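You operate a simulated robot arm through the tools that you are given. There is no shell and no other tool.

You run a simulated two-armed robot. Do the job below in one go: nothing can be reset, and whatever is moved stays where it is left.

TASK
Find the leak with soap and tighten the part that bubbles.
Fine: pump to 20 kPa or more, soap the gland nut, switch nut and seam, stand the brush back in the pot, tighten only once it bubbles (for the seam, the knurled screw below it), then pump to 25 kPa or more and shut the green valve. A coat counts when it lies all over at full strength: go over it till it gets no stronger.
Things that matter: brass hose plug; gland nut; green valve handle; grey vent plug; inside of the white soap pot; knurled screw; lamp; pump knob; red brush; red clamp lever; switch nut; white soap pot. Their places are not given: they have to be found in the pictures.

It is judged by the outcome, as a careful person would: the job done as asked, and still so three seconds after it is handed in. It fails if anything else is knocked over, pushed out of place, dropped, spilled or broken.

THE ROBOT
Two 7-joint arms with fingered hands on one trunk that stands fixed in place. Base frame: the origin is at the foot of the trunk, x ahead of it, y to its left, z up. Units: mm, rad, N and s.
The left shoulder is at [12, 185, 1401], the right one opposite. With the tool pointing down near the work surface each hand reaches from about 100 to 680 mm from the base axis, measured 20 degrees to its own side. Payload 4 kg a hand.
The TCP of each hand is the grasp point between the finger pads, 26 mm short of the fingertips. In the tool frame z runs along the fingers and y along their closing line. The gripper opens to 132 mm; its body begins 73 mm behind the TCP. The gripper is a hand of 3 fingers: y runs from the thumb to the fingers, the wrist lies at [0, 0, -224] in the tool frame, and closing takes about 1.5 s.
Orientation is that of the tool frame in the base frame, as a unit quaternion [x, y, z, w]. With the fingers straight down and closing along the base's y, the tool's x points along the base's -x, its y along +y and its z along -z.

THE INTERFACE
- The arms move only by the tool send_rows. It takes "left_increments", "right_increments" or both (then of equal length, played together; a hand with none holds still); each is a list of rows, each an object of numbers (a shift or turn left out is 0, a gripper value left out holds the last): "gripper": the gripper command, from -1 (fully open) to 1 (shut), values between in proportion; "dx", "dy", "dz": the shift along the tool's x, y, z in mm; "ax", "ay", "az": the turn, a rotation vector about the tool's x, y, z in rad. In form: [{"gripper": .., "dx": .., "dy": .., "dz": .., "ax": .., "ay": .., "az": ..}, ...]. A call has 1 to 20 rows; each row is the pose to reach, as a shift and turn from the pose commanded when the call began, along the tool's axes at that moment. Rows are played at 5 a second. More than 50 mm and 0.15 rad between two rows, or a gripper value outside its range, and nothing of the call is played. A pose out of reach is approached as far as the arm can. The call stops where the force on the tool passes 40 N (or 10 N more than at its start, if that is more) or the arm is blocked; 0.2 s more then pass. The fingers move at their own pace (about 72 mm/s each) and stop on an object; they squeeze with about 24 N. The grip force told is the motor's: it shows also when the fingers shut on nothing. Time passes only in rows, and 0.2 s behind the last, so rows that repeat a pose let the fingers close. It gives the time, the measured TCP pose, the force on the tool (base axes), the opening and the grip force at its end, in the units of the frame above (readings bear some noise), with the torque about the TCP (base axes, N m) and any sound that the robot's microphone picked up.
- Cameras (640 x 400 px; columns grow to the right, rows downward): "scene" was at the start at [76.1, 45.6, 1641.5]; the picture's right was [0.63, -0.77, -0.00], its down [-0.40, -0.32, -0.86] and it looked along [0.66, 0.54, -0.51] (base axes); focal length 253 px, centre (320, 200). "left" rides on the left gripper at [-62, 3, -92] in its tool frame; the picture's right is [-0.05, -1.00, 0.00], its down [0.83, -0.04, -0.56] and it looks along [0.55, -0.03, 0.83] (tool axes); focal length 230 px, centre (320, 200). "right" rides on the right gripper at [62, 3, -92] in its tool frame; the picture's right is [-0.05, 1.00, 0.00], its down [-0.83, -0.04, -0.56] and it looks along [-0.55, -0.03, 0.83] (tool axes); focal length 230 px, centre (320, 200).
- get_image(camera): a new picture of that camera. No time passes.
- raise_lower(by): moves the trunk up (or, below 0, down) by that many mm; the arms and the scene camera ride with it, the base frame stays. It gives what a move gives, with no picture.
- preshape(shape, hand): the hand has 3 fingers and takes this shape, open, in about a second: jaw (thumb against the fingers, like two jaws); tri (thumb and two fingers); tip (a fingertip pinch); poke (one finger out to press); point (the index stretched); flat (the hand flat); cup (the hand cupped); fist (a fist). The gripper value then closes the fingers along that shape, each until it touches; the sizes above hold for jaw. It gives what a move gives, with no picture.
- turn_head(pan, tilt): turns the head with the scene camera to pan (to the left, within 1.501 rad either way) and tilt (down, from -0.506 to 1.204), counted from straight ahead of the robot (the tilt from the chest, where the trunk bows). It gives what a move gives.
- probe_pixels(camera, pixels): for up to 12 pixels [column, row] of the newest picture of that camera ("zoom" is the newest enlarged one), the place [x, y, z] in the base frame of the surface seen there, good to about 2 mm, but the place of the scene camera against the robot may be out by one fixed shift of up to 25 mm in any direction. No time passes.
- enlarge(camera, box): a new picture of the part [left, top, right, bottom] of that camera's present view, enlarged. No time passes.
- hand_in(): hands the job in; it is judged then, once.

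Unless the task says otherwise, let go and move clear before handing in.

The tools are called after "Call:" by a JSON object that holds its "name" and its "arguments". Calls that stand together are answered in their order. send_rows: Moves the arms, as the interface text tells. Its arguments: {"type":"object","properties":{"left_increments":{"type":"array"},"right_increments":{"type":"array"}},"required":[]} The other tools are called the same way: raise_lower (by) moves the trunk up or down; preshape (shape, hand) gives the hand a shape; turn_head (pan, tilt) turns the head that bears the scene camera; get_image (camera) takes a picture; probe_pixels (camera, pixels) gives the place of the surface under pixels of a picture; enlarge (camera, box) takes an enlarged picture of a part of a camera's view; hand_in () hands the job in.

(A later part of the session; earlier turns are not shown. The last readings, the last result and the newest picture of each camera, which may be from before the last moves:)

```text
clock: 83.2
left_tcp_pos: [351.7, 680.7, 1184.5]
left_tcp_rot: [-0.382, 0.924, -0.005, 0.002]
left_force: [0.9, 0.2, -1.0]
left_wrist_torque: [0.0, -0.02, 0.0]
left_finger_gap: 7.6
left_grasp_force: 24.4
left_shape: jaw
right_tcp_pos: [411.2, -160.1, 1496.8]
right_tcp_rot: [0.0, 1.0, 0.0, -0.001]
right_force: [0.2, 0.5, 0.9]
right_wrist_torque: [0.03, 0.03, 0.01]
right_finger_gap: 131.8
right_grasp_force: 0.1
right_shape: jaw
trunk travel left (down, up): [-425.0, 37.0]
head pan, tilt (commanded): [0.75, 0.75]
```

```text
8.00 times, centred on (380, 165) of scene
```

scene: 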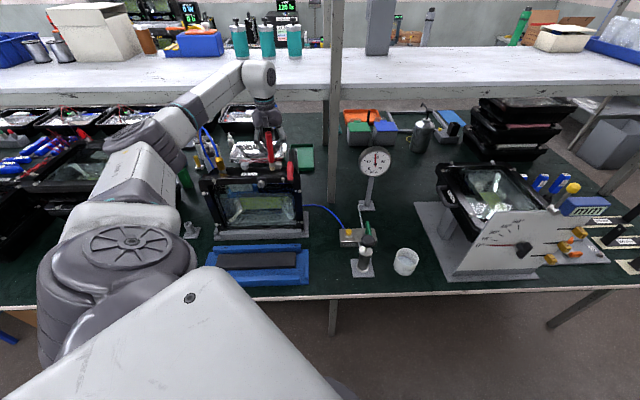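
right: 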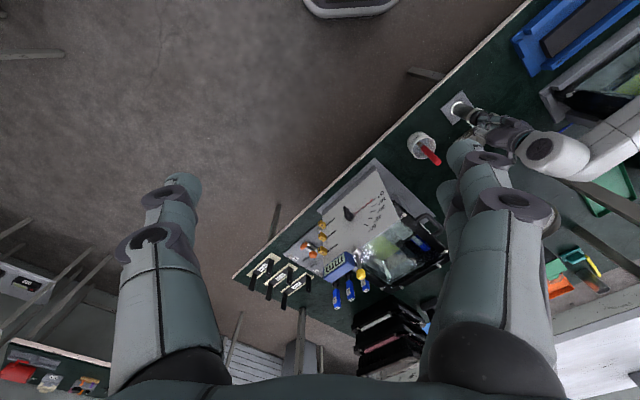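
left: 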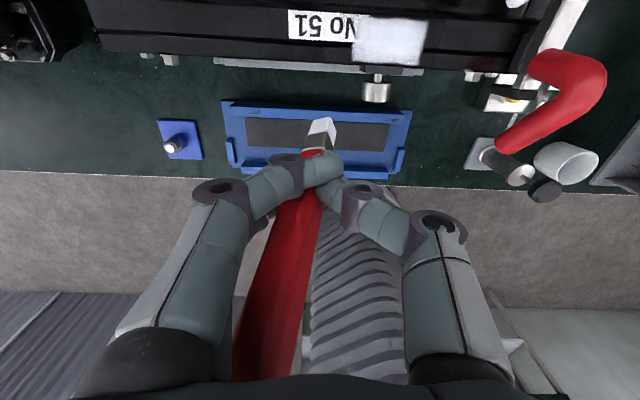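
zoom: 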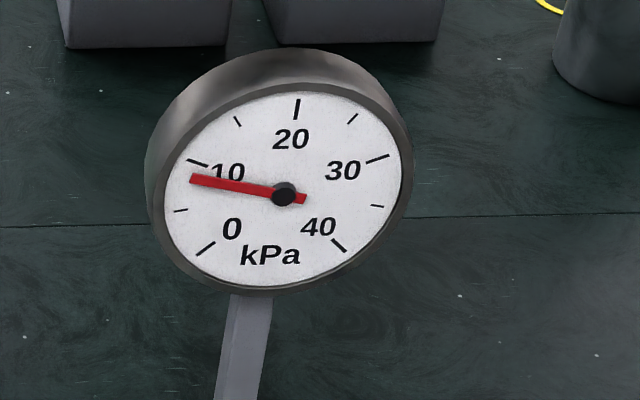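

Mostly opaque, but the left end by the label looks weaker; the gauge is at 9.5 kPa. I'll go over the seam again with more weight on the left end and corners.

Call:
{"name": "send_rows", "arguments": {"left_increments": [{"dx": -40, "dy": -10}, {"dx": -40, "dy": -10, "dz": 15}, {"dx": -40, "dy": -10, "dz": 25}, {"dx": -50, "dy": -8, "dz": 25}, {"dx": -63, "dy": -8, "dz": 25}, {"dx": -63, "dy": -20, "dz": 25}, {"dx": -50, "dy": -20, "dz": 25}, {"dx": -39, "dy": -20, "dz": 25}, {"dx": -39, "dy": -35, "dz": 25}, {"dx": -50, "dy": -35, "dz": 25}, {"dx": -63, "dy": -35, "dz": 25}, {"dx": -63, "dy": -50, "dz": 25}, {"dx": -50, "dy": -50, "dz": 25}, {"dx": -39, "dy": -50, "dz": 25}, {"dx": -39, "dy": -64, "dz": 25}, {"dx": -50, "dy": -64, "dz": 25}, {"dx": -63, "dy": -64, "dz": 25}, {"dx": -63, "dy": -64, "dz": 0}, {"dx": -63, "dy": -90, "dz": -15}, {"dx": -63, "dy": -90, "dz": -15}]}}

Call:
{"name": "get_image", "arguments": {"camera": "left"}}

Call:
{"name": "enlarge", "arguments": {"camera": "left", "box": [210, 60, 350, 160]}}

Call:
{"name": "enlarge", "arguments": {"camera": "scene", "box": [240, 165, 280, 190]}}

```text
clock: 87.4
left_tcp_pos: [459.8, 661.5, 1198.0]
left_tcp_rot: [-0.381, 0.925, -0.004, 0.003]
left_force: [0.4, 0.2, -1.6]
left_wrist_torque: [0.01, -0.02, 0.01]
left_finger_gap: 7.2
left_grasp_force: 24.3
left_shape: jaw
right_tcp_pos: [409.6, -160.7, 1497.3]
right_tcp_rot: [0.0, 1.0, 0.0, 0.0]
right_force: [0.2, 0.5, -0.3]
right_wrist_torque: [0.01, -0.01, -0.02]
right_finger_gap: 131.9
right_grasp_force: 0.1
right_shape: jaw
trunk travel left (down, up): [-425.0, 37.0]
head pan, tilt (commanded): [0.75, 0.75]
```

```text
taken
```

left: 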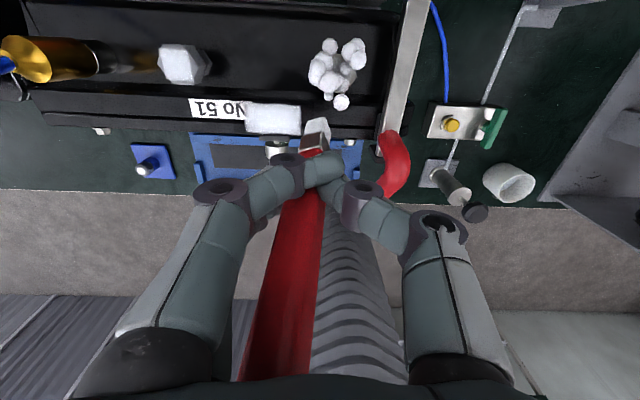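

```text
4.00 times, centred on (280, 110) of left
```

zoom: 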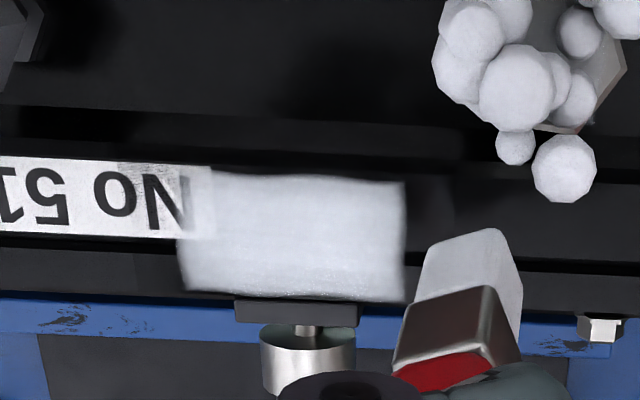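

```text
16.00 times, centred on (260, 178) of scene
```

zoom: 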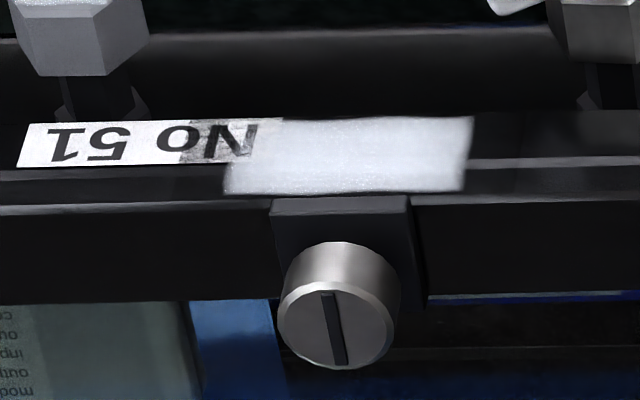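

The seam coat is opaque and even. Now I'll give the bubbling nut the same full coat; first re-measuring the brush tip and nut location.

Call:
{"name": "probe_pixels", "arguments": {"camera": "left", "pixels": [[317, 119], [321, 121], [312, 122], [316, 126], [324, 130], [337, 102], [350, 85], [330, 83], [345, 97], [354, 47]]}}

Call:
{"name": "enlarge", "arguments": {"camera": "left", "box": [290, 20, 390, 140]}}

```text
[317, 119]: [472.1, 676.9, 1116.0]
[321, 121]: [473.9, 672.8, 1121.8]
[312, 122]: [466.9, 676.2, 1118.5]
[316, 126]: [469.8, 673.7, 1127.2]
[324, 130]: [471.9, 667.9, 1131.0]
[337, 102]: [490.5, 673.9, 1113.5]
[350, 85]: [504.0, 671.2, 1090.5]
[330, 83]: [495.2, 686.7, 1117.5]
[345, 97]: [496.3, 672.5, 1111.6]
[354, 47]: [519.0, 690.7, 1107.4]
```

```text
3.33 times, centred on (340, 80) of left
```

zoom: 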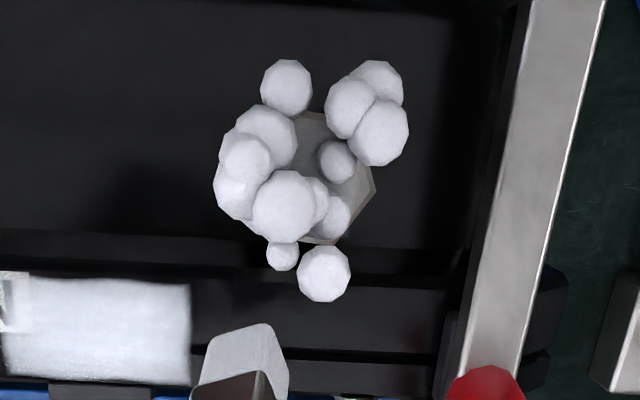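

Nut centre is about (501,687) and the tip is 15 mm out, 2 mm left of the TCP. I'll raster the brush over the bubbling nut's top.

Call:
{"name": "send_rows", "arguments": {"left_increments": [{"dx": -31, "dy": -13}, {"dx": -31, "dy": -13, "dz": 12}, {"dx": -31, "dy": -13, "dz": 18}, {"dx": -43, "dy": -13, "dz": 18}, {"dx": -43, "dy": -4, "dz": 18}, {"dx": -35, "dy": -4, "dz": 18}, {"dx": -27, "dy": -4, "dz": 18}, {"dx": -18, "dy": -4, "dz": 18}, {"dx": -18, "dy": -13, "dz": 18}, {"dx": -27, "dy": -13, "dz": 18}, {"dx": -35, "dy": -13, "dz": 18}, {"dx": -44, "dy": -13, "dz": 18}, {"dx": -44, "dy": -22, "dz": 18}, {"dx": -35, "dy": -22, "dz": 18}, {"dx": -27, "dy": -22, "dz": 18}, {"dx": -18, "dy": -22, "dz": 18}, {"dx": -27, "dy": -13, "dz": 18}, {"dx": -35, "dy": -8, "dz": 18}, {"dx": -43, "dy": -13, "dz": 18}, {"dx": -31, "dy": -13, "dz": 18}]}}

Call:
{"name": "enlarge", "arguments": {"camera": "left", "box": [270, 60, 370, 140]}}

Call:
{"name": "enlarge", "arguments": {"camera": "scene", "box": [240, 140, 300, 190]}}

```text
clock: 91.6
left_tcp_pos: [490.8, 672.9, 1183.4]
left_tcp_rot: [-0.382, 0.924, -0.005, 0.002]
left_force: [-0.7, -0.6, -0.1]
left_wrist_torque: [-0.03, -0.01, -0.02]
left_finger_gap: 7.2
left_grasp_force: 23.9
left_shape: jaw
right_tcp_pos: [409.8, -159.7, 1498.5]
right_tcp_rot: [0.0, 1.0, 0.001, 0.0]
right_force: [-0.6, 0.8, -0.9]
right_wrist_torque: [0.01, 0.0, 0.03]
right_finger_gap: 131.8
right_grasp_force: 0.1
right_shape: jaw
trunk travel left (down, up): [-425.0, 37.0]
head pan, tilt (commanded): [0.75, 0.75]
```

```text
5.00 times, centred on (320, 100) of left
```

zoom: 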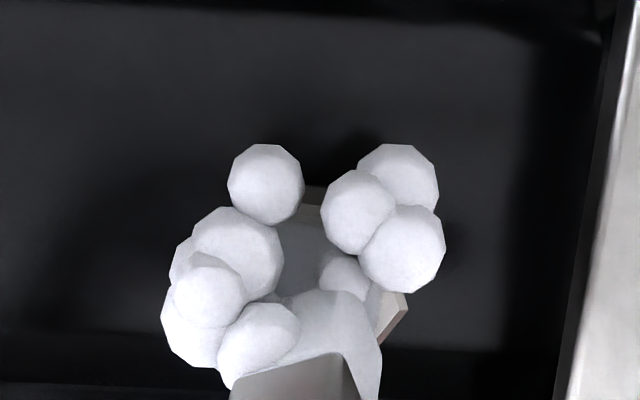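

```text
8.00 times, centred on (270, 165) of scene
```

zoom: 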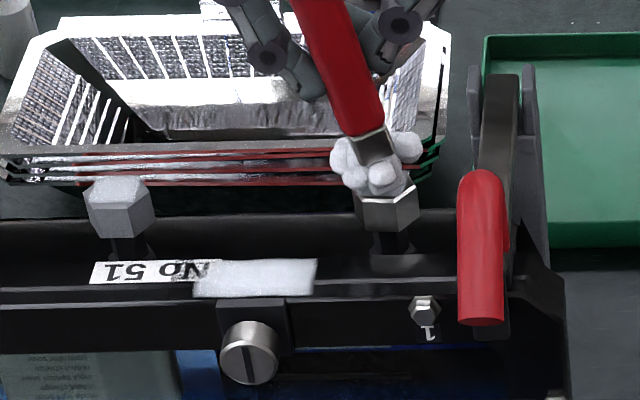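

The force is near zero — the brush was hovering, and the film seen between bubbles is still grey. I'll lower until light contact and repeat the raster.

Call:
{"name": "send_rows", "arguments": {"left_increments": [{"dz": 3}, {"dz": 6}]}}

Call:
{"name": "enlarge", "arguments": {"camera": "left", "box": [270, 60, 370, 140]}}

```text
clock: 92.2
left_tcp_pos: [490.7, 671.7, 1180.6]
left_tcp_rot: [-0.381, 0.924, -0.004, 0.006]
left_force: [-2.7, -0.9, 14.4]
left_wrist_torque: [0.02, 0.16, 0.01]
left_finger_gap: 8.3
left_grasp_force: 23.2
left_shape: jaw
right_tcp_pos: [409.1, -162.9, 1498.3]
right_tcp_rot: [0.0, 1.0, 0.002, 0.001]
right_force: [0.4, -0.6, -0.8]
right_wrist_torque: [0.03, 0.0, 0.0]
right_finger_gap: 131.8
right_grasp_force: 0.0
right_shape: jaw
trunk travel left (down, up): [-425.0, 37.0]
head pan, tilt (commanded): [0.75, 0.75]
```

```text
5.00 times, centred on (320, 100) of left
```

zoom: 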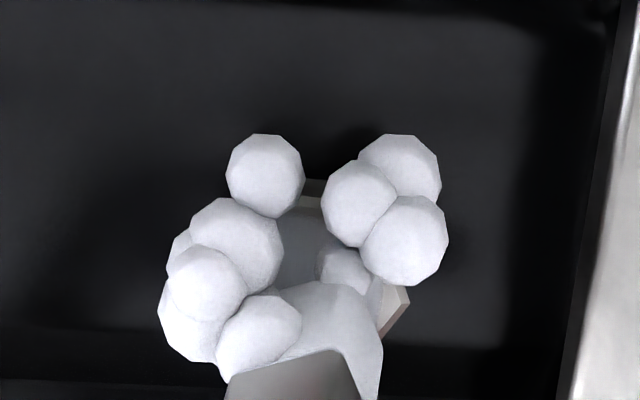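

Contact is at about TCP z≈1182. I'll ease to light pressure and raster again.

Call:
{"name": "send_rows", "arguments": {"left_increments": [{"dz": -2}, {"dx": -12, "dy": 0, "dz": -2}, {"dx": -12, "dy": 9, "dz": -2}, {"dx": -4, "dy": 9, "dz": -2}, {"dx": 4, "dy": 9, "dz": -2}, {"dx": 13, "dy": 9, "dz": -2}, {"dx": 13, "dy": 0, "dz": -2}, {"dx": 4, "dy": 0, "dz": -2}, {"dx": -4, "dy": 0, "dz": -2}, {"dx": -13, "dy": 0, "dz": -2}, {"dx": -13, "dy": -9, "dz": -2}, {"dx": -4, "dy": -9, "dz": -2}, {"dx": 4, "dy": -9, "dz": -2}, {"dx": 13, "dy": -9, "dz": -2}, {"dx": 4, "dy": -3, "dz": -2}, {"dx": -4, "dy": 3, "dz": -2}, {"dx": -12, "dy": 6, "dz": -2}, {"dx": 0, "dy": 6, "dz": -2}, {"dx": 10, "dy": 6, "dz": -2}, {"dx": 0, "dy": 0, "dz": -2}]}}

Call:
{"name": "enlarge", "arguments": {"camera": "left", "box": [270, 60, 370, 140]}}

Call:
{"name": "enlarge", "arguments": {"camera": "scene", "box": [255, 145, 305, 185]}}

```text
clock: 96.4
left_tcp_pos: [492.5, 672.0, 1179.9]
left_tcp_rot: [-0.382, 0.924, -0.004, 0.004]
left_force: [-1.2, -0.8, 6.4]
left_wrist_torque: [0.06, 0.15, 0.02]
left_finger_gap: 7.9
left_grasp_force: 24.1
left_shape: jaw
right_tcp_pos: [411.1, -162.6, 1497.3]
right_tcp_rot: [0.001, 1.0, 0.0, 0.0]
right_force: [1.2, -0.9, 0.0]
right_wrist_torque: [-0.03, 0.05, -0.02]
right_finger_gap: 132.3
right_grasp_force: 0.1
right_shape: jaw
trunk travel left (down, up): [-425.0, 37.0]
head pan, tilt (commanded): [0.75, 0.75]
```

```text
5.00 times, centred on (320, 100) of left
```

zoom: 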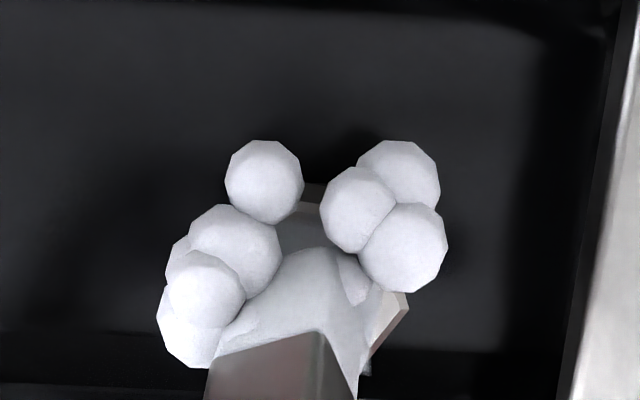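

```text
10.00 times, centred on (280, 165) of scene
```

zoom: 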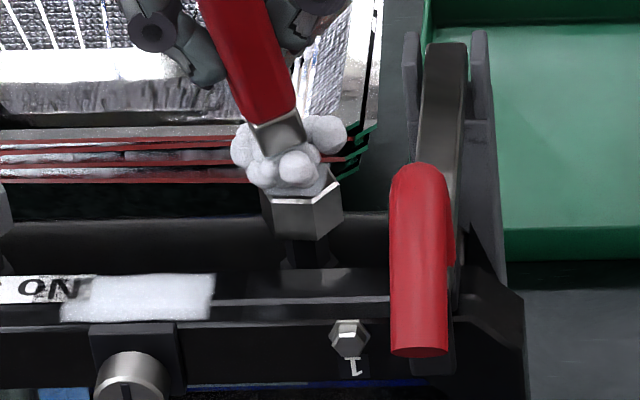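

I'll do another full raster on this nut, then move aside and inspect.

Call:
{"name": "send_rows", "arguments": {"left_increments": [{"dx": -12, "dy": 0}, {"dx": -12, "dy": 9}, {"dx": -4, "dy": 9}, {"dx": 4, "dy": 9}, {"dx": 13, "dy": 9}, {"dx": 13, "dy": 0}, {"dx": 4, "dy": 0}, {"dx": -4, "dy": 0}, {"dx": -13, "dy": 0}, {"dx": -13, "dy": -9}, {"dx": -4, "dy": -9}, {"dx": 4, "dy": -9}, {"dx": 13, "dy": -9}, {"dx": 4, "dy": -3}, {"dx": -12, "dy": -5}, {"dx": -12, "dy": 5}, {"dx": 0, "dy": 0, "dz": -12}, {"dx": 10, "dy": 20, "dz": -30}, {"dx": 20, "dy": 45, "dz": -30}, {"dx": 20, "dy": 45, "dz": -30}]}}

Call:
{"name": "get_image", "arguments": {"camera": "left"}}

Call:
{"name": "enlarge", "arguments": {"camera": "left", "box": [320, 50, 420, 130]}}

Call:
{"name": "enlarge", "arguments": {"camera": "scene", "box": [255, 145, 305, 185]}}

```text
clock: 100.6
left_tcp_pos: [446.1, 690.1, 1205.3]
left_tcp_rot: [-0.381, 0.924, -0.004, 0.003]
left_force: [0.8, 0.0, -1.2]
left_wrist_torque: [0.0, 0.01, -0.02]
left_finger_gap: 8.3
left_grasp_force: 23.8
left_shape: jaw
right_tcp_pos: [412.2, -159.2, 1497.3]
right_tcp_rot: [0.0, 1.0, 0.0, -0.002]
right_force: [0.0, -0.1, 0.3]
right_wrist_torque: [-0.01, 0.0, 0.0]
right_finger_gap: 131.9
right_grasp_force: 0.0
right_shape: jaw
trunk travel left (down, up): [-425.0, 37.0]
head pan, tilt (commanded): [0.75, 0.75]
```

```text
taken
```

left: 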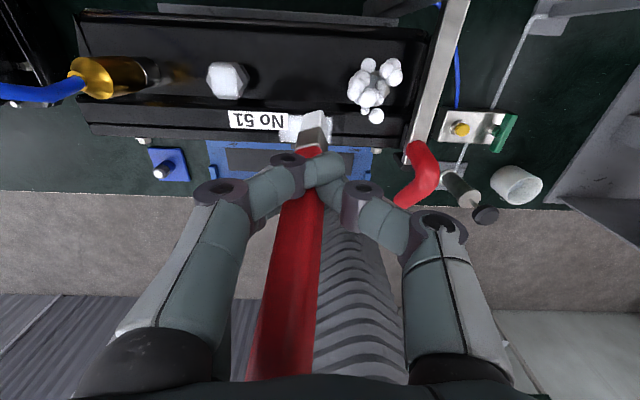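

```text
5.00 times, centred on (370, 90) of left
```

zoom: 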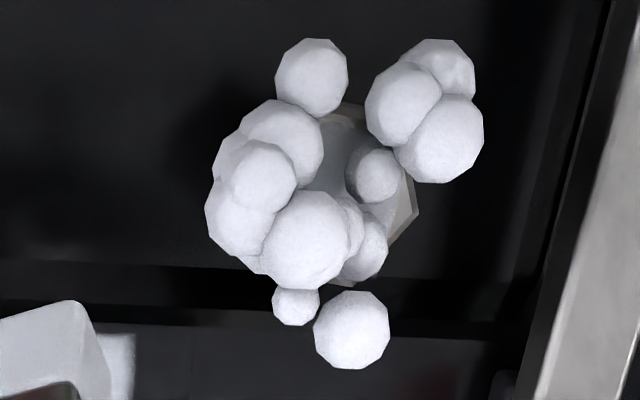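

```text
10.00 times, centred on (280, 165) of scene
```

zoom: 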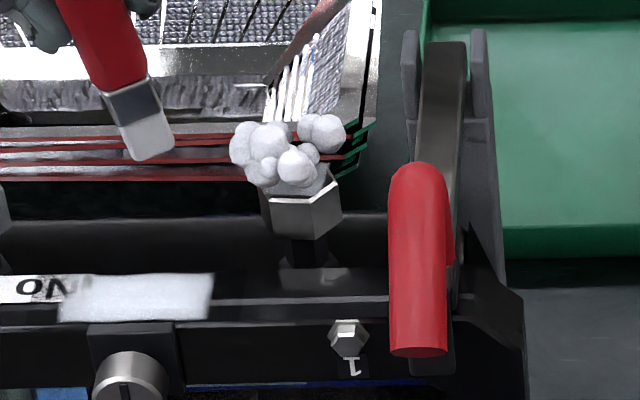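

The film between bubbles is smooth whitish-grey in their shade. For safety I'll run one more raster on this nut and compare.

Call:
{"name": "send_rows", "arguments": {"left_increments": [{"dx": -10, "dy": -25}, {"dx": -20, "dy": -45}, {"dx": -20, "dy": -45, "dz": 18}, {"dx": -20, "dy": -45, "dz": 30}, {"dx": -32, "dy": -45, "dz": 31}, {"dx": -32, "dy": -35, "dz": 31}, {"dx": -24, "dy": -35, "dz": 31}, {"dx": -16, "dy": -35, "dz": 31}, {"dx": -7, "dy": -35, "dz": 31}, {"dx": -7, "dy": -45, "dz": 31}, {"dx": -16, "dy": -45, "dz": 31}, {"dx": -24, "dy": -45, "dz": 31}, {"dx": -33, "dy": -45, "dz": 31}, {"dx": -33, "dy": -55, "dz": 31}, {"dx": -24, "dy": -55, "dz": 31}, {"dx": -16, "dy": -55, "dz": 31}, {"dx": -7, "dy": -55, "dz": 31}, {"dx": -15, "dy": -48, "dz": 20}, {"dx": -10, "dy": -20, "dz": 0}, {"dx": 0, "dy": 0, "dz": 0}]}}

Call:
{"name": "enlarge", "arguments": {"camera": "left", "box": [320, 50, 420, 130]}}

Call:
{"name": "enlarge", "arguments": {"camera": "scene", "box": [255, 145, 305, 185]}}

Call:
{"name": "enlarge", "arguments": {"camera": "left", "box": [200, 50, 260, 110]}}

```text
clock: 104.8
left_tcp_pos: [446.4, 691.0, 1207.1]
left_tcp_rot: [-0.382, 0.924, -0.004, 0.005]
left_force: [0.2, -0.3, -0.6]
left_wrist_torque: [-0.01, -0.04, -0.05]
left_finger_gap: 8.1
left_grasp_force: 23.7
left_shape: jaw
right_tcp_pos: [408.7, -160.7, 1496.3]
right_tcp_rot: [0.0, 1.0, 0.001, 0.001]
right_force: [-0.5, 0.2, -0.3]
right_wrist_torque: [0.01, -0.03, -0.01]
right_finger_gap: 131.9
right_grasp_force: 0.1
right_shape: jaw
trunk travel left (down, up): [-425.0, 37.0]
head pan, tilt (commanded): [0.75, 0.75]
```

```text
5.00 times, centred on (370, 90) of left
```

zoom: 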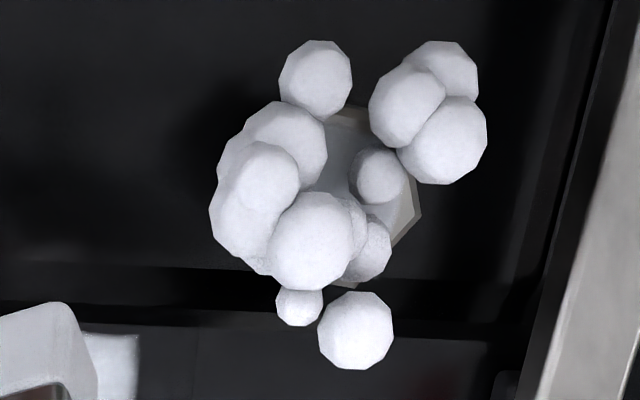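

```text
10.00 times, centred on (280, 165) of scene
```

zoom: 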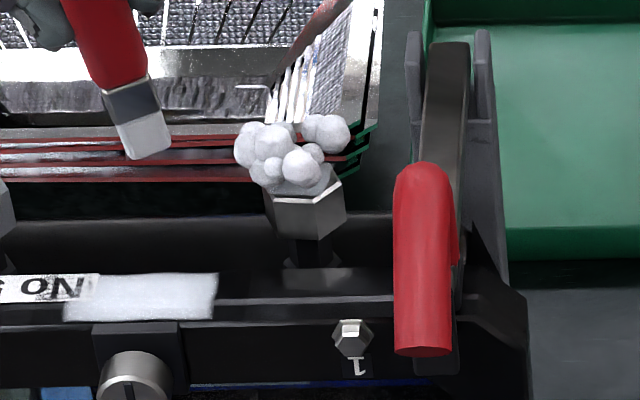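

```text
6.67 times, centred on (230, 80) of left
```

zoom: 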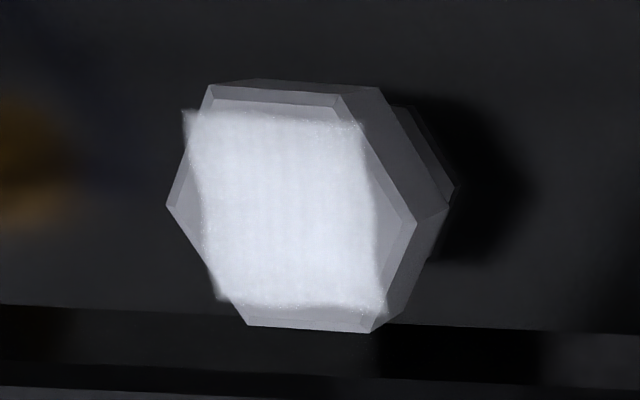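

All three coats look saturated and only the right nut bubbles. Now I'll return the brush; I'll measure its tilt in the hand so I can stand it upright in the pot.

Call:
{"name": "get_image", "arguments": {"camera": "left"}}

Call:
{"name": "enlarge", "arguments": {"camera": "left", "box": [230, 100, 390, 400]}}

Call:
{"name": "probe_pixels", "arguments": {"camera": "left", "pixels": [[318, 115], [312, 118], [323, 118], [312, 138], [318, 140], [300, 200], [310, 205], [292, 230], [285, 270], [270, 300], [298, 300], [280, 360]]}}

```text
taken
```

left: 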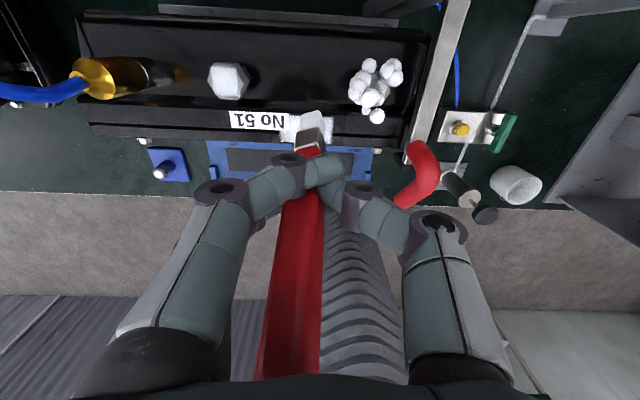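

```text
1.33 times, centred on (310, 250) of left
```

zoom: 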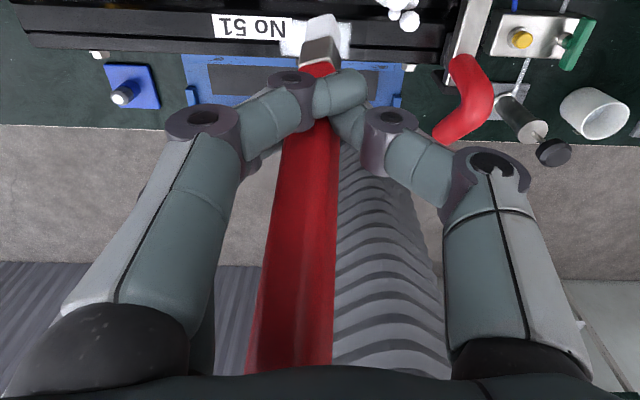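

```text
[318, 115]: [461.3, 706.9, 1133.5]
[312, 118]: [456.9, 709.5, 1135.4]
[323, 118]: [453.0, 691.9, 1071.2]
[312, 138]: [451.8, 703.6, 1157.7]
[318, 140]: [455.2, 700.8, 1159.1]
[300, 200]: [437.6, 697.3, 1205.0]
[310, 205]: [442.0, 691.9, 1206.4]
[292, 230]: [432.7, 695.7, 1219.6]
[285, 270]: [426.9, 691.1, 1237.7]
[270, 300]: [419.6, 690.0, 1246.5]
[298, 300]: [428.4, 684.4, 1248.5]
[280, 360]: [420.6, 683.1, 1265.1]
```

The brush leans about 19° outward and 5° sideways in the grip. I'll carry it high to above the pot, turning the hand to about 90° yaw so I can tilt the hand sideways and set the brush upright.

Call:
{"name": "send_rows", "arguments": {"left_increments": [{"dz": -45}, {"dx": 5, "dy": -12, "dz": -88}, {"dx": 22, "dy": -55, "dz": -100}, {"dx": 40, "dy": -97, "dz": -100, "az": -0.071}, {"dx": 57, "dy": -138, "dz": -100, "az": -0.143}, {"dx": 75, "dy": -180, "dz": -100, "az": -0.214}, {"dx": 93, "dy": -221, "dz": -100, "az": -0.285}, {"dx": 110, "dy": -263, "dz": -100, "az": -0.357}, {"dx": 128, "dy": -304, "dz": -100, "az": -0.428}, {"dx": 146, "dy": -346, "dz": -100, "az": -0.5}, {"dx": 164, "dy": -387, "dz": -100, "az": -0.571}, {"dx": 181, "dy": -429, "dz": -100, "az": -0.643}, {"dx": 199, "dy": -470, "dz": -100, "az": -0.714}, {"dx": 217, "dy": -512, "dz": -100, "az": -0.785}, {"dx": 217, "dy": -512, "dz": -60, "az": -0.785}, {"dx": 217, "dy": -512, "dz": -20, "az": -0.785}, {"dx": 217, "dy": -512, "dz": 0, "az": -0.785}, {"dx": 217, "dy": -512, "dz": 0, "az": -0.785}]}}

Call:
{"name": "get_image", "arguments": {"camera": "left"}}

Call:
{"name": "get_image", "arguments": {"camera": "scene"}}

```text
clock: 108.6
left_tcp_pos: [654.6, 176.2, 1211.6]
left_tcp_rot: [-0.706, 0.708, -0.005, 0.001]
left_force: [0.0, -0.6, 0.3]
left_wrist_torque: [0.01, -0.01, 0.06]
left_finger_gap: 7.9
left_grasp_force: 23.6
left_shape: jaw
right_tcp_pos: [412.1, -160.2, 1497.6]
right_tcp_rot: [-0.001, 1.0, 0.0, 0.0]
right_force: [0.7, -0.7, -0.3]
right_wrist_torque: [-0.01, 0.0, 0.0]
right_finger_gap: 132.0
right_grasp_force: 0.2
right_shape: jaw
trunk travel left (down, up): [-425.0, 37.0]
head pan, tilt (commanded): [0.75, 0.75]
```

```text
taken
```

left: 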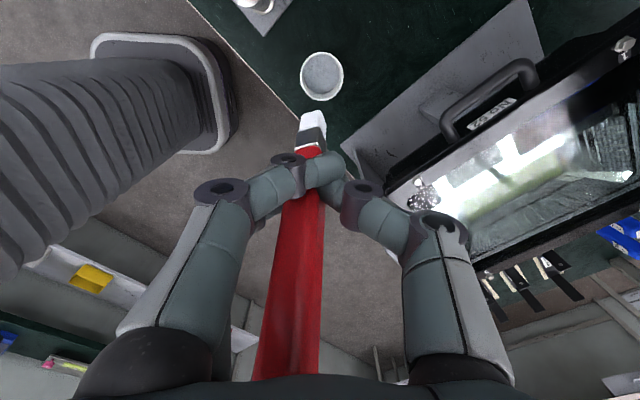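

```text
taken
```

scene: 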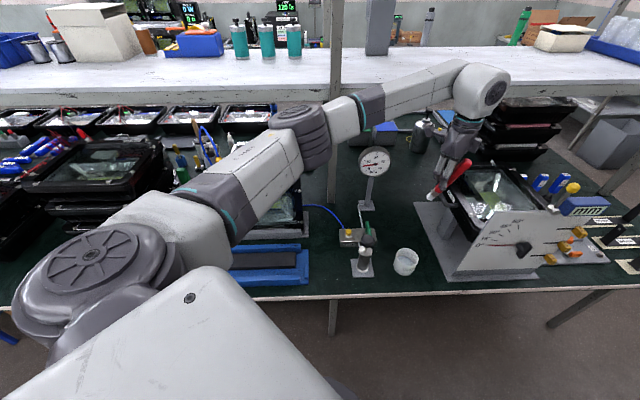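

Yaw 90° works. Now I'll tilt the hand by about 0.34 rad so the brush hangs vertical, and measure it.

Call:
{"name": "send_rows", "arguments": {"left_increments": [{"ax": -0.03, "ay": 0.11}, {"ax": -0.06, "ay": 0.22}, {"ax": -0.092, "ay": 0.331}, {"ax": -0.092, "ay": 0.331}]}}

Call:
{"name": "get_image", "arguments": {"camera": "left"}}

Call:
{"name": "enlarge", "arguments": {"camera": "scene", "box": [390, 120, 530, 290]}}

Call:
{"name": "probe_pixels", "arguments": {"camera": "left", "pixels": [[316, 115], [310, 118], [310, 138], [316, 140], [300, 200], [310, 205], [292, 230], [285, 270], [275, 300], [298, 300], [285, 350]]}}

```text
clock: 109.6
left_tcp_pos: [653.8, 175.6, 1211.8]
left_tcp_rot: [-0.695, 0.697, -0.089, -0.148]
left_force: [0.9, -0.6, -1.4]
left_wrist_torque: [0.01, -0.02, 0.01]
left_finger_gap: 8.0
left_grasp_force: 24.4
left_shape: jaw
right_tcp_pos: [411.5, -161.6, 1497.2]
right_tcp_rot: [0.0, 1.0, 0.001, 0.0]
right_force: [0.2, 0.8, 0.1]
right_wrist_torque: [0.01, 0.04, 0.02]
right_finger_gap: 132.1
right_grasp_force: 0.1
right_shape: jaw
trunk travel left (down, up): [-425.0, 37.0]
head pan, tilt (commanded): [0.75, 0.75]
```

```text
taken
```

left: 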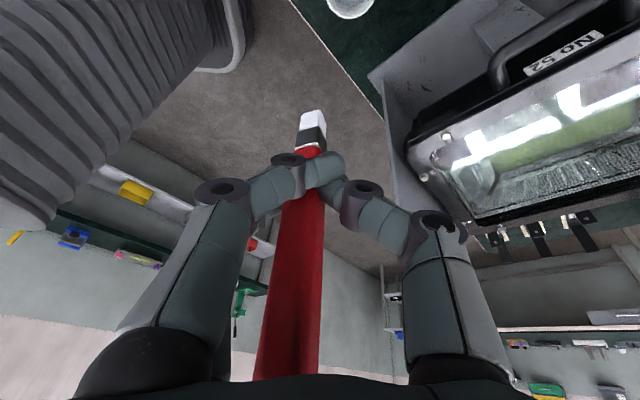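

```text
2.35 times, centred on (460, 205) of scene
```

zoom: 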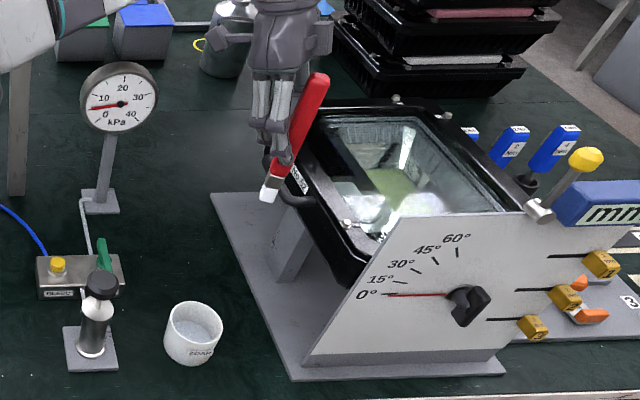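

```text
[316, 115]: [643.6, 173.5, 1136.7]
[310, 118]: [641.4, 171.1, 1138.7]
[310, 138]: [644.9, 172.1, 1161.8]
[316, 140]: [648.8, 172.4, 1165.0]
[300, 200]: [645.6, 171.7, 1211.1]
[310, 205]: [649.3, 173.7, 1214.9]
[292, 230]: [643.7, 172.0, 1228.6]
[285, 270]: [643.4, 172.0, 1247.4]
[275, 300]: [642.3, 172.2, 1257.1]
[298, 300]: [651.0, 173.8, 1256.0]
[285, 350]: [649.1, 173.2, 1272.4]
```

The brush is now vertical to within about 2°. I'll centre its tip over the pot, then lower the trunk about 250 mm to keep the arm within reach.

Call:
{"name": "send_rows", "arguments": {"left_increments": [{"dx": -9.5, "dy": -9.9, "dz": -4.2}, {"dx": -19, "dy": -19.7, "dz": -8.4}, {"dx": -19, "dy": -19.7, "dz": -8.4}]}}

Call:
{"name": "raise_lower", "arguments": {"by": -240}}

Call:
{"name": "get_image", "arguments": {"camera": "left"}}

Call:
{"name": "get_image", "arguments": {"camera": "scene"}}

```text
clock: 110.4
left_tcp_pos: [674.2, 195.9, 1212.8]
left_tcp_rot: [-0.695, 0.698, -0.089, -0.148]
left_force: [0.6, -0.1, 0.0]
left_wrist_torque: [-0.01, -0.05, 0.01]
left_finger_gap: 8.0
left_grasp_force: 23.8
left_shape: jaw
right_tcp_pos: [409.4, -159.9, 1497.2]
right_tcp_rot: [0.0, 1.0, 0.001, 0.001]
right_force: [-0.4, -0.6, 0.2]
right_wrist_torque: [0.0, 0.0, 0.0]
right_finger_gap: 131.7
right_grasp_force: 0.0
right_shape: jaw
trunk travel left (down, up): [-425.0, 37.0]
head pan, tilt (commanded): [0.75, 0.75]
```

```text
clock: 112.9
left_tcp_pos: [675.2, 196.8, 973.2]
left_tcp_rot: [-0.695, 0.698, -0.089, -0.148]
left_force: [-0.2, 0.4, 0.5]
left_wrist_torque: [0.01, 0.0, 0.01]
left_finger_gap: 8.4
left_grasp_force: 24.5
left_shape: jaw
right_tcp_pos: [411.8, -161.6, 1257.9]
right_tcp_rot: [0.0, 1.0, 0.001, 0.0]
right_force: [-0.9, 0.7, -0.9]
right_wrist_torque: [0.02, -0.03, -0.01]
right_finger_gap: 131.6
right_grasp_force: 0.1
right_shape: jaw
trunk travel left (down, up): [-185.0, 277.0]
head pan, tilt (commanded): [0.75, 0.75]
```

```text
taken
```

left: 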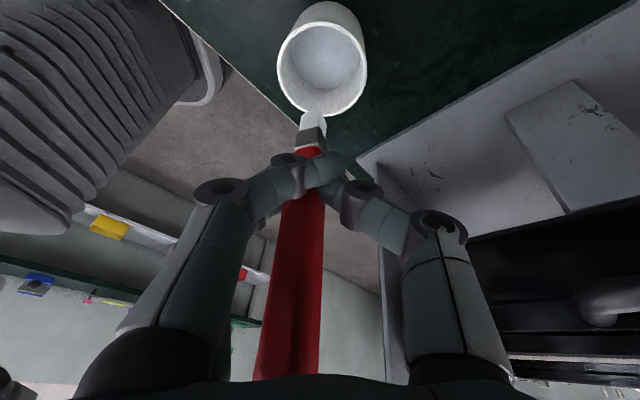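

```text
taken
```

scene: 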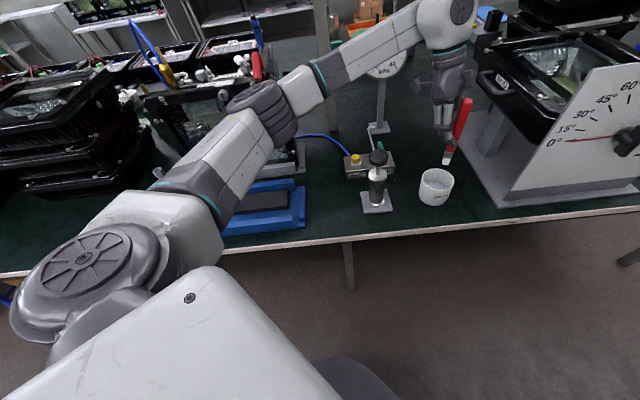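

The trunk is lowered and the brush hangs over the pot. I'll probe the tip and pot rim for the final alignment.

Call:
{"name": "probe_pixels", "arguments": {"camera": "left", "pixels": [[315, 113], [308, 116], [320, 117], [310, 135], [320, 30], [281, 75], [362, 75], [322, 110], [320, 70], [290, 350]]}}

Call:
{"name": "enlarge", "arguments": {"camera": "left", "box": [260, 0, 380, 150]}}

Call:
{"name": "enlarge", "arguments": {"camera": "scene", "box": [390, 70, 500, 220]}}

```text
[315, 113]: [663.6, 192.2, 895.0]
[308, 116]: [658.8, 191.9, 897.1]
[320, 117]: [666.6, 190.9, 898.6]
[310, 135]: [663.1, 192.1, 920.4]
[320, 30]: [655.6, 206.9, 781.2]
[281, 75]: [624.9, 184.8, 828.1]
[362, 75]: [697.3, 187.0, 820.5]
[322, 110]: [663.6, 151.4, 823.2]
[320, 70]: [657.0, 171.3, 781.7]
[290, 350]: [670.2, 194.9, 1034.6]
```

```text
2.67 times, centred on (320, 75) of left
```

zoom: 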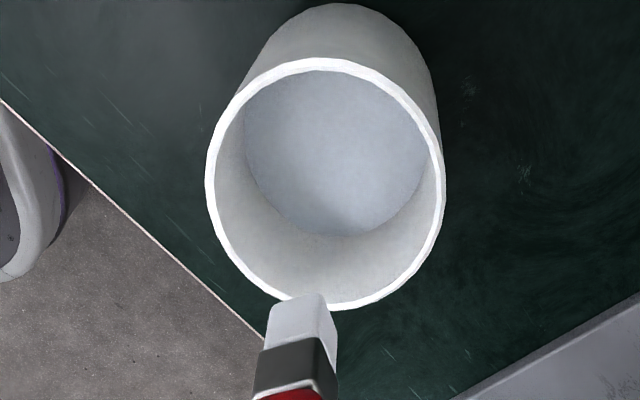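

```text
2.67 times, centred on (445, 145) of scene
```

zoom: 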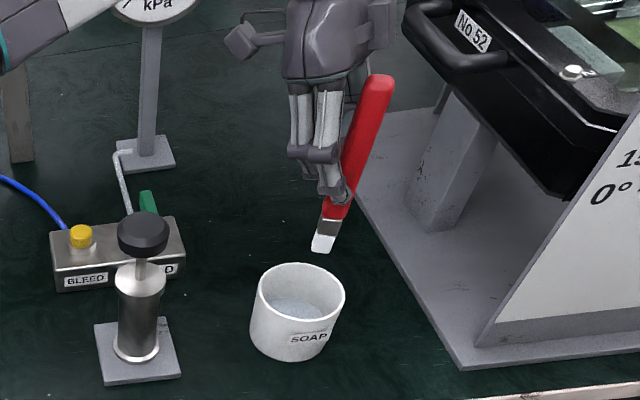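

The tip is centred over the pot (centre (661,187), rim z≈825). I'll lower it vertically ~107 mm to just reach the soap floor, watching the force.

Call:
{"name": "send_rows", "arguments": {"left_increments": [{"dx": -13.2, "dy": -3.3, "dz": 37.5}, {"dx": -24.8, "dy": -6.1, "dz": 70.3}, {"dx": -31.4, "dy": -7.8, "dz": 89.1}, {"dx": -33.7, "dy": -8.3, "dz": 95.6}, {"dx": -35, "dy": -8.7, "dz": 99.4}, {"dx": -35, "dy": -8.7, "dz": 99.4}]}}

Call:
{"name": "get_image", "arguments": {"camera": "left"}}

Call:
{"name": "enlarge", "arguments": {"camera": "scene", "box": [390, 70, 500, 220]}}

```text
clock: 114.3
left_tcp_pos: [674.7, 195.9, 866.8]
left_tcp_rot: [-0.695, 0.698, -0.09, -0.149]
left_force: [-0.4, 0.0, -1.3]
left_wrist_torque: [-0.03, 0.02, 0.01]
left_finger_gap: 8.0
left_grasp_force: 24.5
left_shape: jaw
right_tcp_pos: [411.4, -160.0, 1256.5]
right_tcp_rot: [0.0, 1.0, 0.001, 0.0]
right_force: [-0.9, 0.3, 0.7]
right_wrist_torque: [0.04, 0.03, 0.01]
right_finger_gap: 132.0
right_grasp_force: 0.0
right_shape: jaw
trunk travel left (down, up): [-185.0, 277.0]
head pan, tilt (commanded): [0.75, 0.75]
```

```text
taken
```

left: 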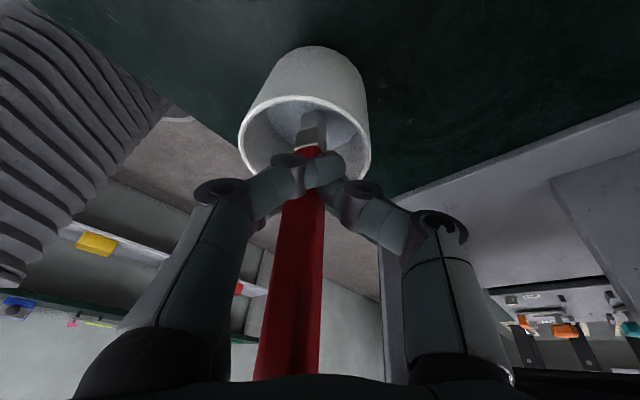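

```text
2.67 times, centred on (445, 145) of scene
```

zoom: 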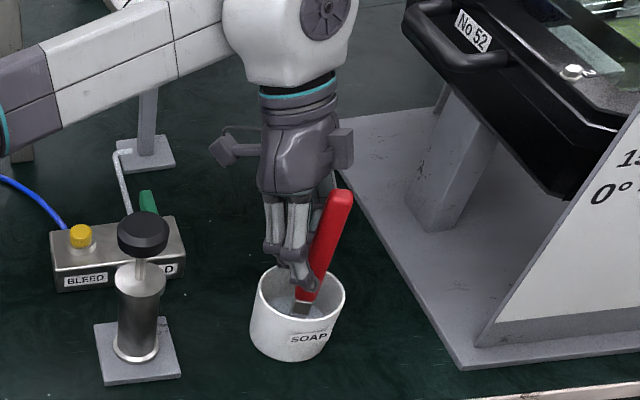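

No contact yet at TCP z≈867. I'll lower in small steps until the bristles just touch the soap floor.

Call:
{"name": "send_rows", "arguments": {"left_increments": [{"dx": -0.7, "dy": -0.2, "dz": 1.9}, {"dx": -1.3, "dy": -0.3, "dz": 3.8}, {"dx": -1.3, "dy": -0.3, "dz": 3.8}]}}

```text
clock: 115.1
left_tcp_pos: [673.2, 195.8, 864.5]
left_tcp_rot: [-0.695, 0.698, -0.091, -0.148]
left_force: [-2.0, 1.5, 12.6]
left_wrist_torque: [-0.17, 0.19, -0.03]
left_finger_gap: 8.2
left_grasp_force: 24.2
left_shape: jaw
right_tcp_pos: [409.5, -160.2, 1257.7]
right_tcp_rot: [-0.001, 1.0, 0.0, 0.001]
right_force: [0.7, -0.1, 0.9]
right_wrist_torque: [0.02, -0.02, -0.04]
right_finger_gap: 131.8
right_grasp_force: 0.1
right_shape: jaw
trunk travel left (down, up): [-185.0, 277.0]
head pan, tilt (commanded): [0.75, 0.75]
```

The bristles touch (12.6 N). I'll ease off about 2 mm, then open the fingers gradually and only partway.

Call:
{"name": "send_rows", "arguments": {"left_increments": [{"dx": 0.7, "dy": 0.2, "dz": -2.0}, {"dx": 0.7, "dy": 0.2, "dz": -2.0}, {"gripper": 0.8, "dx": 0.7, "dy": 0.2, "dz": -2.0}, {"gripper": 0.7, "dx": 0.7, "dy": 0.2, "dz": -2.0}, {"gripper": 0.6, "dx": 0.7, "dy": 0.2, "dz": -2.0}, {"gripper": 0.55, "dx": 0.7, "dy": 0.2, "dz": -2.0}]}}

Call:
{"name": "get_image", "arguments": {"camera": "left"}}

Call:
{"name": "enlarge", "arguments": {"camera": "scene", "box": [390, 70, 500, 220]}}

```text
clock: 116.5
left_tcp_pos: [673.3, 195.8, 863.8]
left_tcp_rot: [-0.695, 0.698, -0.089, -0.149]
left_force: [-1.3, -0.3, 0.8]
left_wrist_torque: [0.02, 0.0, -0.01]
left_finger_gap: 29.5
left_grasp_force: 0.0
left_shape: jaw
right_tcp_pos: [411.8, -161.1, 1256.4]
right_tcp_rot: [0.0, 1.0, 0.001, 0.0]
right_force: [-0.1, -0.3, -0.1]
right_wrist_torque: [-0.01, 0.01, -0.01]
right_finger_gap: 132.2
right_grasp_force: 0.1
right_shape: jaw
trunk travel left (down, up): [-185.0, 277.0]
head pan, tilt (commanded): [0.75, 0.75]
```

```text
taken
```

left: 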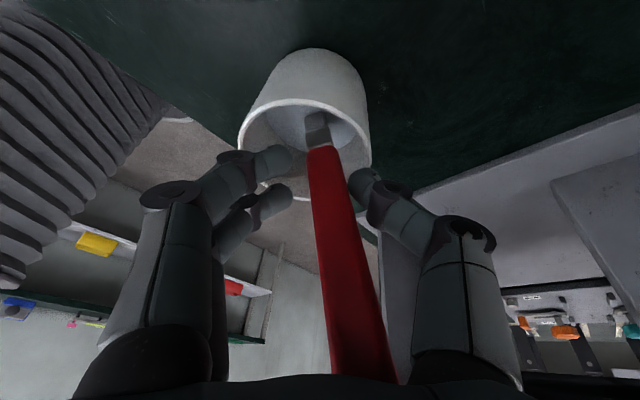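

```text
2.67 times, centred on (445, 145) of scene
```

zoom: 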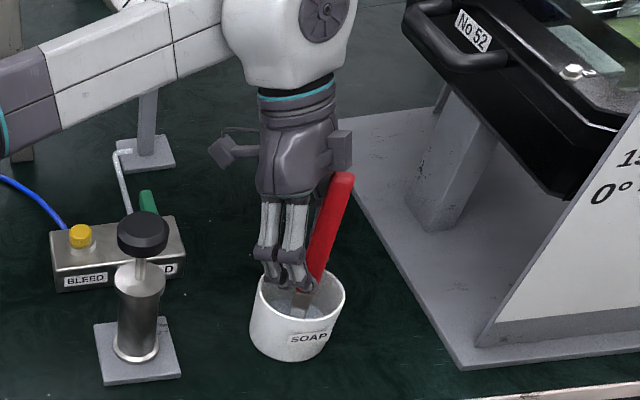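

The grip is released (gap 29.5 mm) and the brush stands between the open fingers, leaning a little. I'll probe how it stands before withdrawing.

Call:
{"name": "probe_pixels", "arguments": {"camera": "left", "pixels": [[318, 115], [318, 140], [323, 165], [330, 200], [340, 250], [350, 300], [358, 360], [305, 95], [245, 140], [370, 160]]}}

```text
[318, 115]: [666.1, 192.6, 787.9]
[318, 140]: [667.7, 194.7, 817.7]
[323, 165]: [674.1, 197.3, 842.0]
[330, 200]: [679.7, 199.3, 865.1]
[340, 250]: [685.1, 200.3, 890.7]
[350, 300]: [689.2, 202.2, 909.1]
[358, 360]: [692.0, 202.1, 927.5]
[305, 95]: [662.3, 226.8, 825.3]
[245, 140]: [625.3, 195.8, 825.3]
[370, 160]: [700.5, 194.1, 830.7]
```

The brush leans about 11° toward +x and 4° toward +y on the thumb and would topple further if left. I'll re-grip it, straighten it, and set it close to the pot's right-hand inner wall so it stays upright.

Call:
{"name": "send_rows", "arguments": {"left_increments": [{"gripper": 0.75}, {"gripper": 0.85}, {"gripper": 1}, {"gripper": 1}, {"gripper": 1}, {"gripper": 1}]}}

Call:
{"name": "get_image", "arguments": {"camera": "left"}}

Call:
{"name": "probe_pixels", "arguments": {"camera": "left", "pixels": [[316, 115], [316, 138], [305, 200], [310, 250], [310, 300], [310, 350]]}}

```text
clock: 117.9
left_tcp_pos: [675.1, 196.3, 864.6]
left_tcp_rot: [-0.694, 0.698, -0.089, -0.149]
left_force: [0.6, 0.6, -0.3]
left_wrist_torque: [0.01, 0.0, 0.01]
left_finger_gap: 8.6
left_grasp_force: 23.6
left_shape: jaw
right_tcp_pos: [410.8, -160.7, 1257.0]
right_tcp_rot: [0.0, 1.0, 0.001, -0.001]
right_force: [0.4, -1.1, 0.3]
right_wrist_torque: [-0.01, 0.01, 0.02]
right_finger_gap: 131.8
right_grasp_force: 0.0
right_shape: jaw
trunk travel left (down, up): [-185.0, 277.0]
head pan, tilt (commanded): [0.75, 0.75]
```

```text
taken
```

left: 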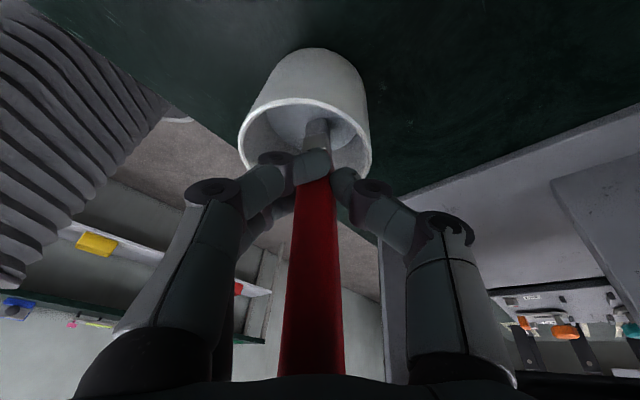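

```text
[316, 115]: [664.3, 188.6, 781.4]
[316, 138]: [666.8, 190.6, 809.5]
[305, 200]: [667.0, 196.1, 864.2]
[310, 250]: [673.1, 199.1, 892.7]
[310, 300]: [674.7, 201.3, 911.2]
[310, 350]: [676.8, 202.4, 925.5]
```

After re-gripping, the brush leans 5° in x and 5.5° in y. I'll lift slightly, take out the x-lean, and shift it toward the +y wall so it rests against the rim already before release.

Call:
{"name": "send_rows", "arguments": {"left_increments": [{"dx": 1.65, "dy": 0.4, "dz": -4.7}, {"dx": -11, "dy": 4.5, "dz": -9, "ax": 0.041, "ay": -0.001, "az": 0.015}, {"dx": -20, "dy": 8, "dz": -11.5, "ax": 0.082, "ay": -0.002, "az": 0.029}, {"dx": -20, "dy": 8, "dz": -11.5, "ax": 0.082, "ay": -0.002, "az": 0.029}]}}

Call:
{"name": "get_image", "arguments": {"camera": "left"}}

Call:
{"name": "probe_pixels", "arguments": {"camera": "left", "pixels": [[316, 115], [316, 138], [305, 200], [310, 250], [310, 300], [310, 350], [300, 60], [250, 100]]}}

Call:
{"name": "enlarge", "arguments": {"camera": "scene", "box": [390, 70, 500, 220]}}

```text
clock: 118.9
left_tcp_pos: [666.0, 219.0, 869.3]
left_tcp_rot: [-0.69, 0.704, -0.119, -0.118]
left_force: [-1.2, -1.6, -0.4]
left_wrist_torque: [-0.02, 0.05, -0.02]
left_finger_gap: 8.0
left_grasp_force: 23.5
left_shape: jaw
right_tcp_pos: [410.4, -160.6, 1257.0]
right_tcp_rot: [0.0, 1.0, 0.002, 0.0]
right_force: [-0.6, -0.4, -1.1]
right_wrist_torque: [-0.01, 0.0, 0.03]
right_finger_gap: 132.0
right_grasp_force: 0.2
right_shape: jaw
trunk travel left (down, up): [-185.0, 277.0]
head pan, tilt (commanded): [0.75, 0.75]
```

```text
taken
```

left: 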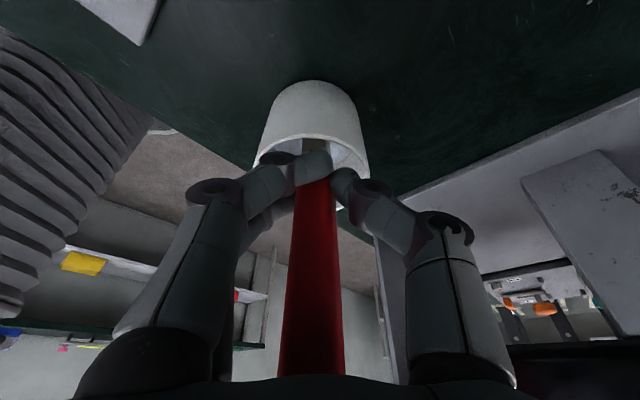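

```text
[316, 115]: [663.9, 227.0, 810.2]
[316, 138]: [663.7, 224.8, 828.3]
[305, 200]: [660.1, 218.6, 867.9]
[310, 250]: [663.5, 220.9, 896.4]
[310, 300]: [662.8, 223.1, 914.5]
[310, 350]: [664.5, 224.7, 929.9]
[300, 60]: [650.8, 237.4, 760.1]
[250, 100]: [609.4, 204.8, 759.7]
```

```text
2.67 times, centred on (445, 145) of scene
```

zoom: 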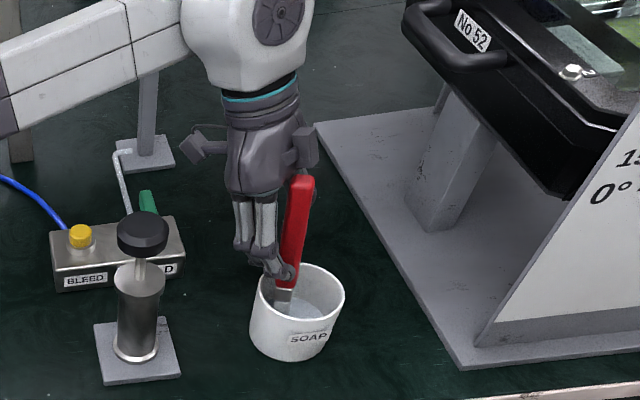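

The handle is now nearly straight in x and leans 5.6° toward +y, about 7 mm short of the rim. I'll lower to the floor and nudge until it rests on the rim.

Call:
{"name": "send_rows", "arguments": {"left_increments": [{"dx": -4.7, "dy": 0.1, "dz": -1.6}, {"dx": -6.0, "dy": 0.1, "dz": 2.0}, {"dx": -7.3, "dy": 0.1, "dz": 2.8}, {"dx": -8.2, "dy": 0.1, "dz": 2.4}, {"dx": -8.2, "dy": 0.1, "dz": 2.4}]}}

Call:
{"name": "get_image", "arguments": {"camera": "left"}}

Call:
{"name": "probe_pixels", "arguments": {"camera": "left", "pixels": [[316, 115], [316, 138], [305, 200], [310, 250], [310, 300], [310, 350], [318, 145]]}}

Call:
{"name": "enlarge", "arguments": {"camera": "scene", "box": [390, 70, 500, 220]}}

```text
clock: 120.1
left_tcp_pos: [666.2, 222.0, 867.2]
left_tcp_rot: [-0.689, 0.705, -0.119, -0.117]
left_force: [-5.0, -14.9, 6.2]
left_wrist_torque: [-0.53, 0.16, 0.02]
left_finger_gap: 6.8
left_grasp_force: 24.1
left_shape: jaw
right_tcp_pos: [410.0, -162.7, 1258.7]
right_tcp_rot: [0.001, 1.0, 0.001, 0.0]
right_force: [-0.1, 0.4, 0.4]
right_wrist_torque: [-0.01, 0.0, 0.01]
right_finger_gap: 131.8
right_grasp_force: 0.1
right_shape: jaw
trunk travel left (down, up): [-185.0, 277.0]
head pan, tilt (commanded): [0.75, 0.75]
```

```text
taken
```

left: 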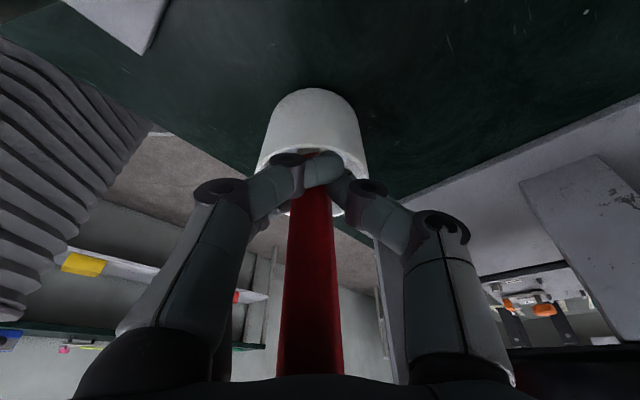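

```text
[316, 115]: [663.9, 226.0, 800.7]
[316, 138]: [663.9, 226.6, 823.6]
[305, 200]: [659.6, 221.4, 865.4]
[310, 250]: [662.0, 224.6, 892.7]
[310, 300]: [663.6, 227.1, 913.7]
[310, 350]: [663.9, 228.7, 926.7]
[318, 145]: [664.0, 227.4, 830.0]
```

```text
2.67 times, centred on (445, 145) of scene
```

zoom: 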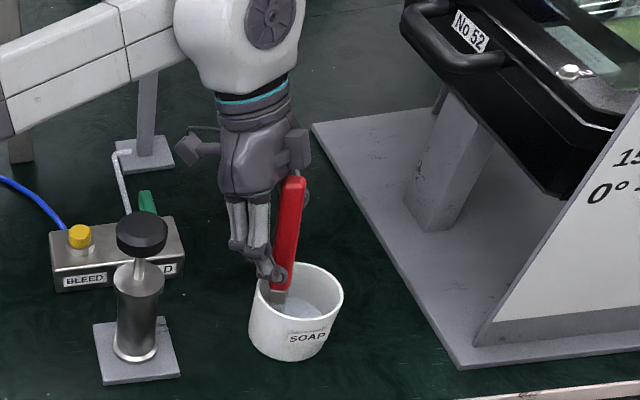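

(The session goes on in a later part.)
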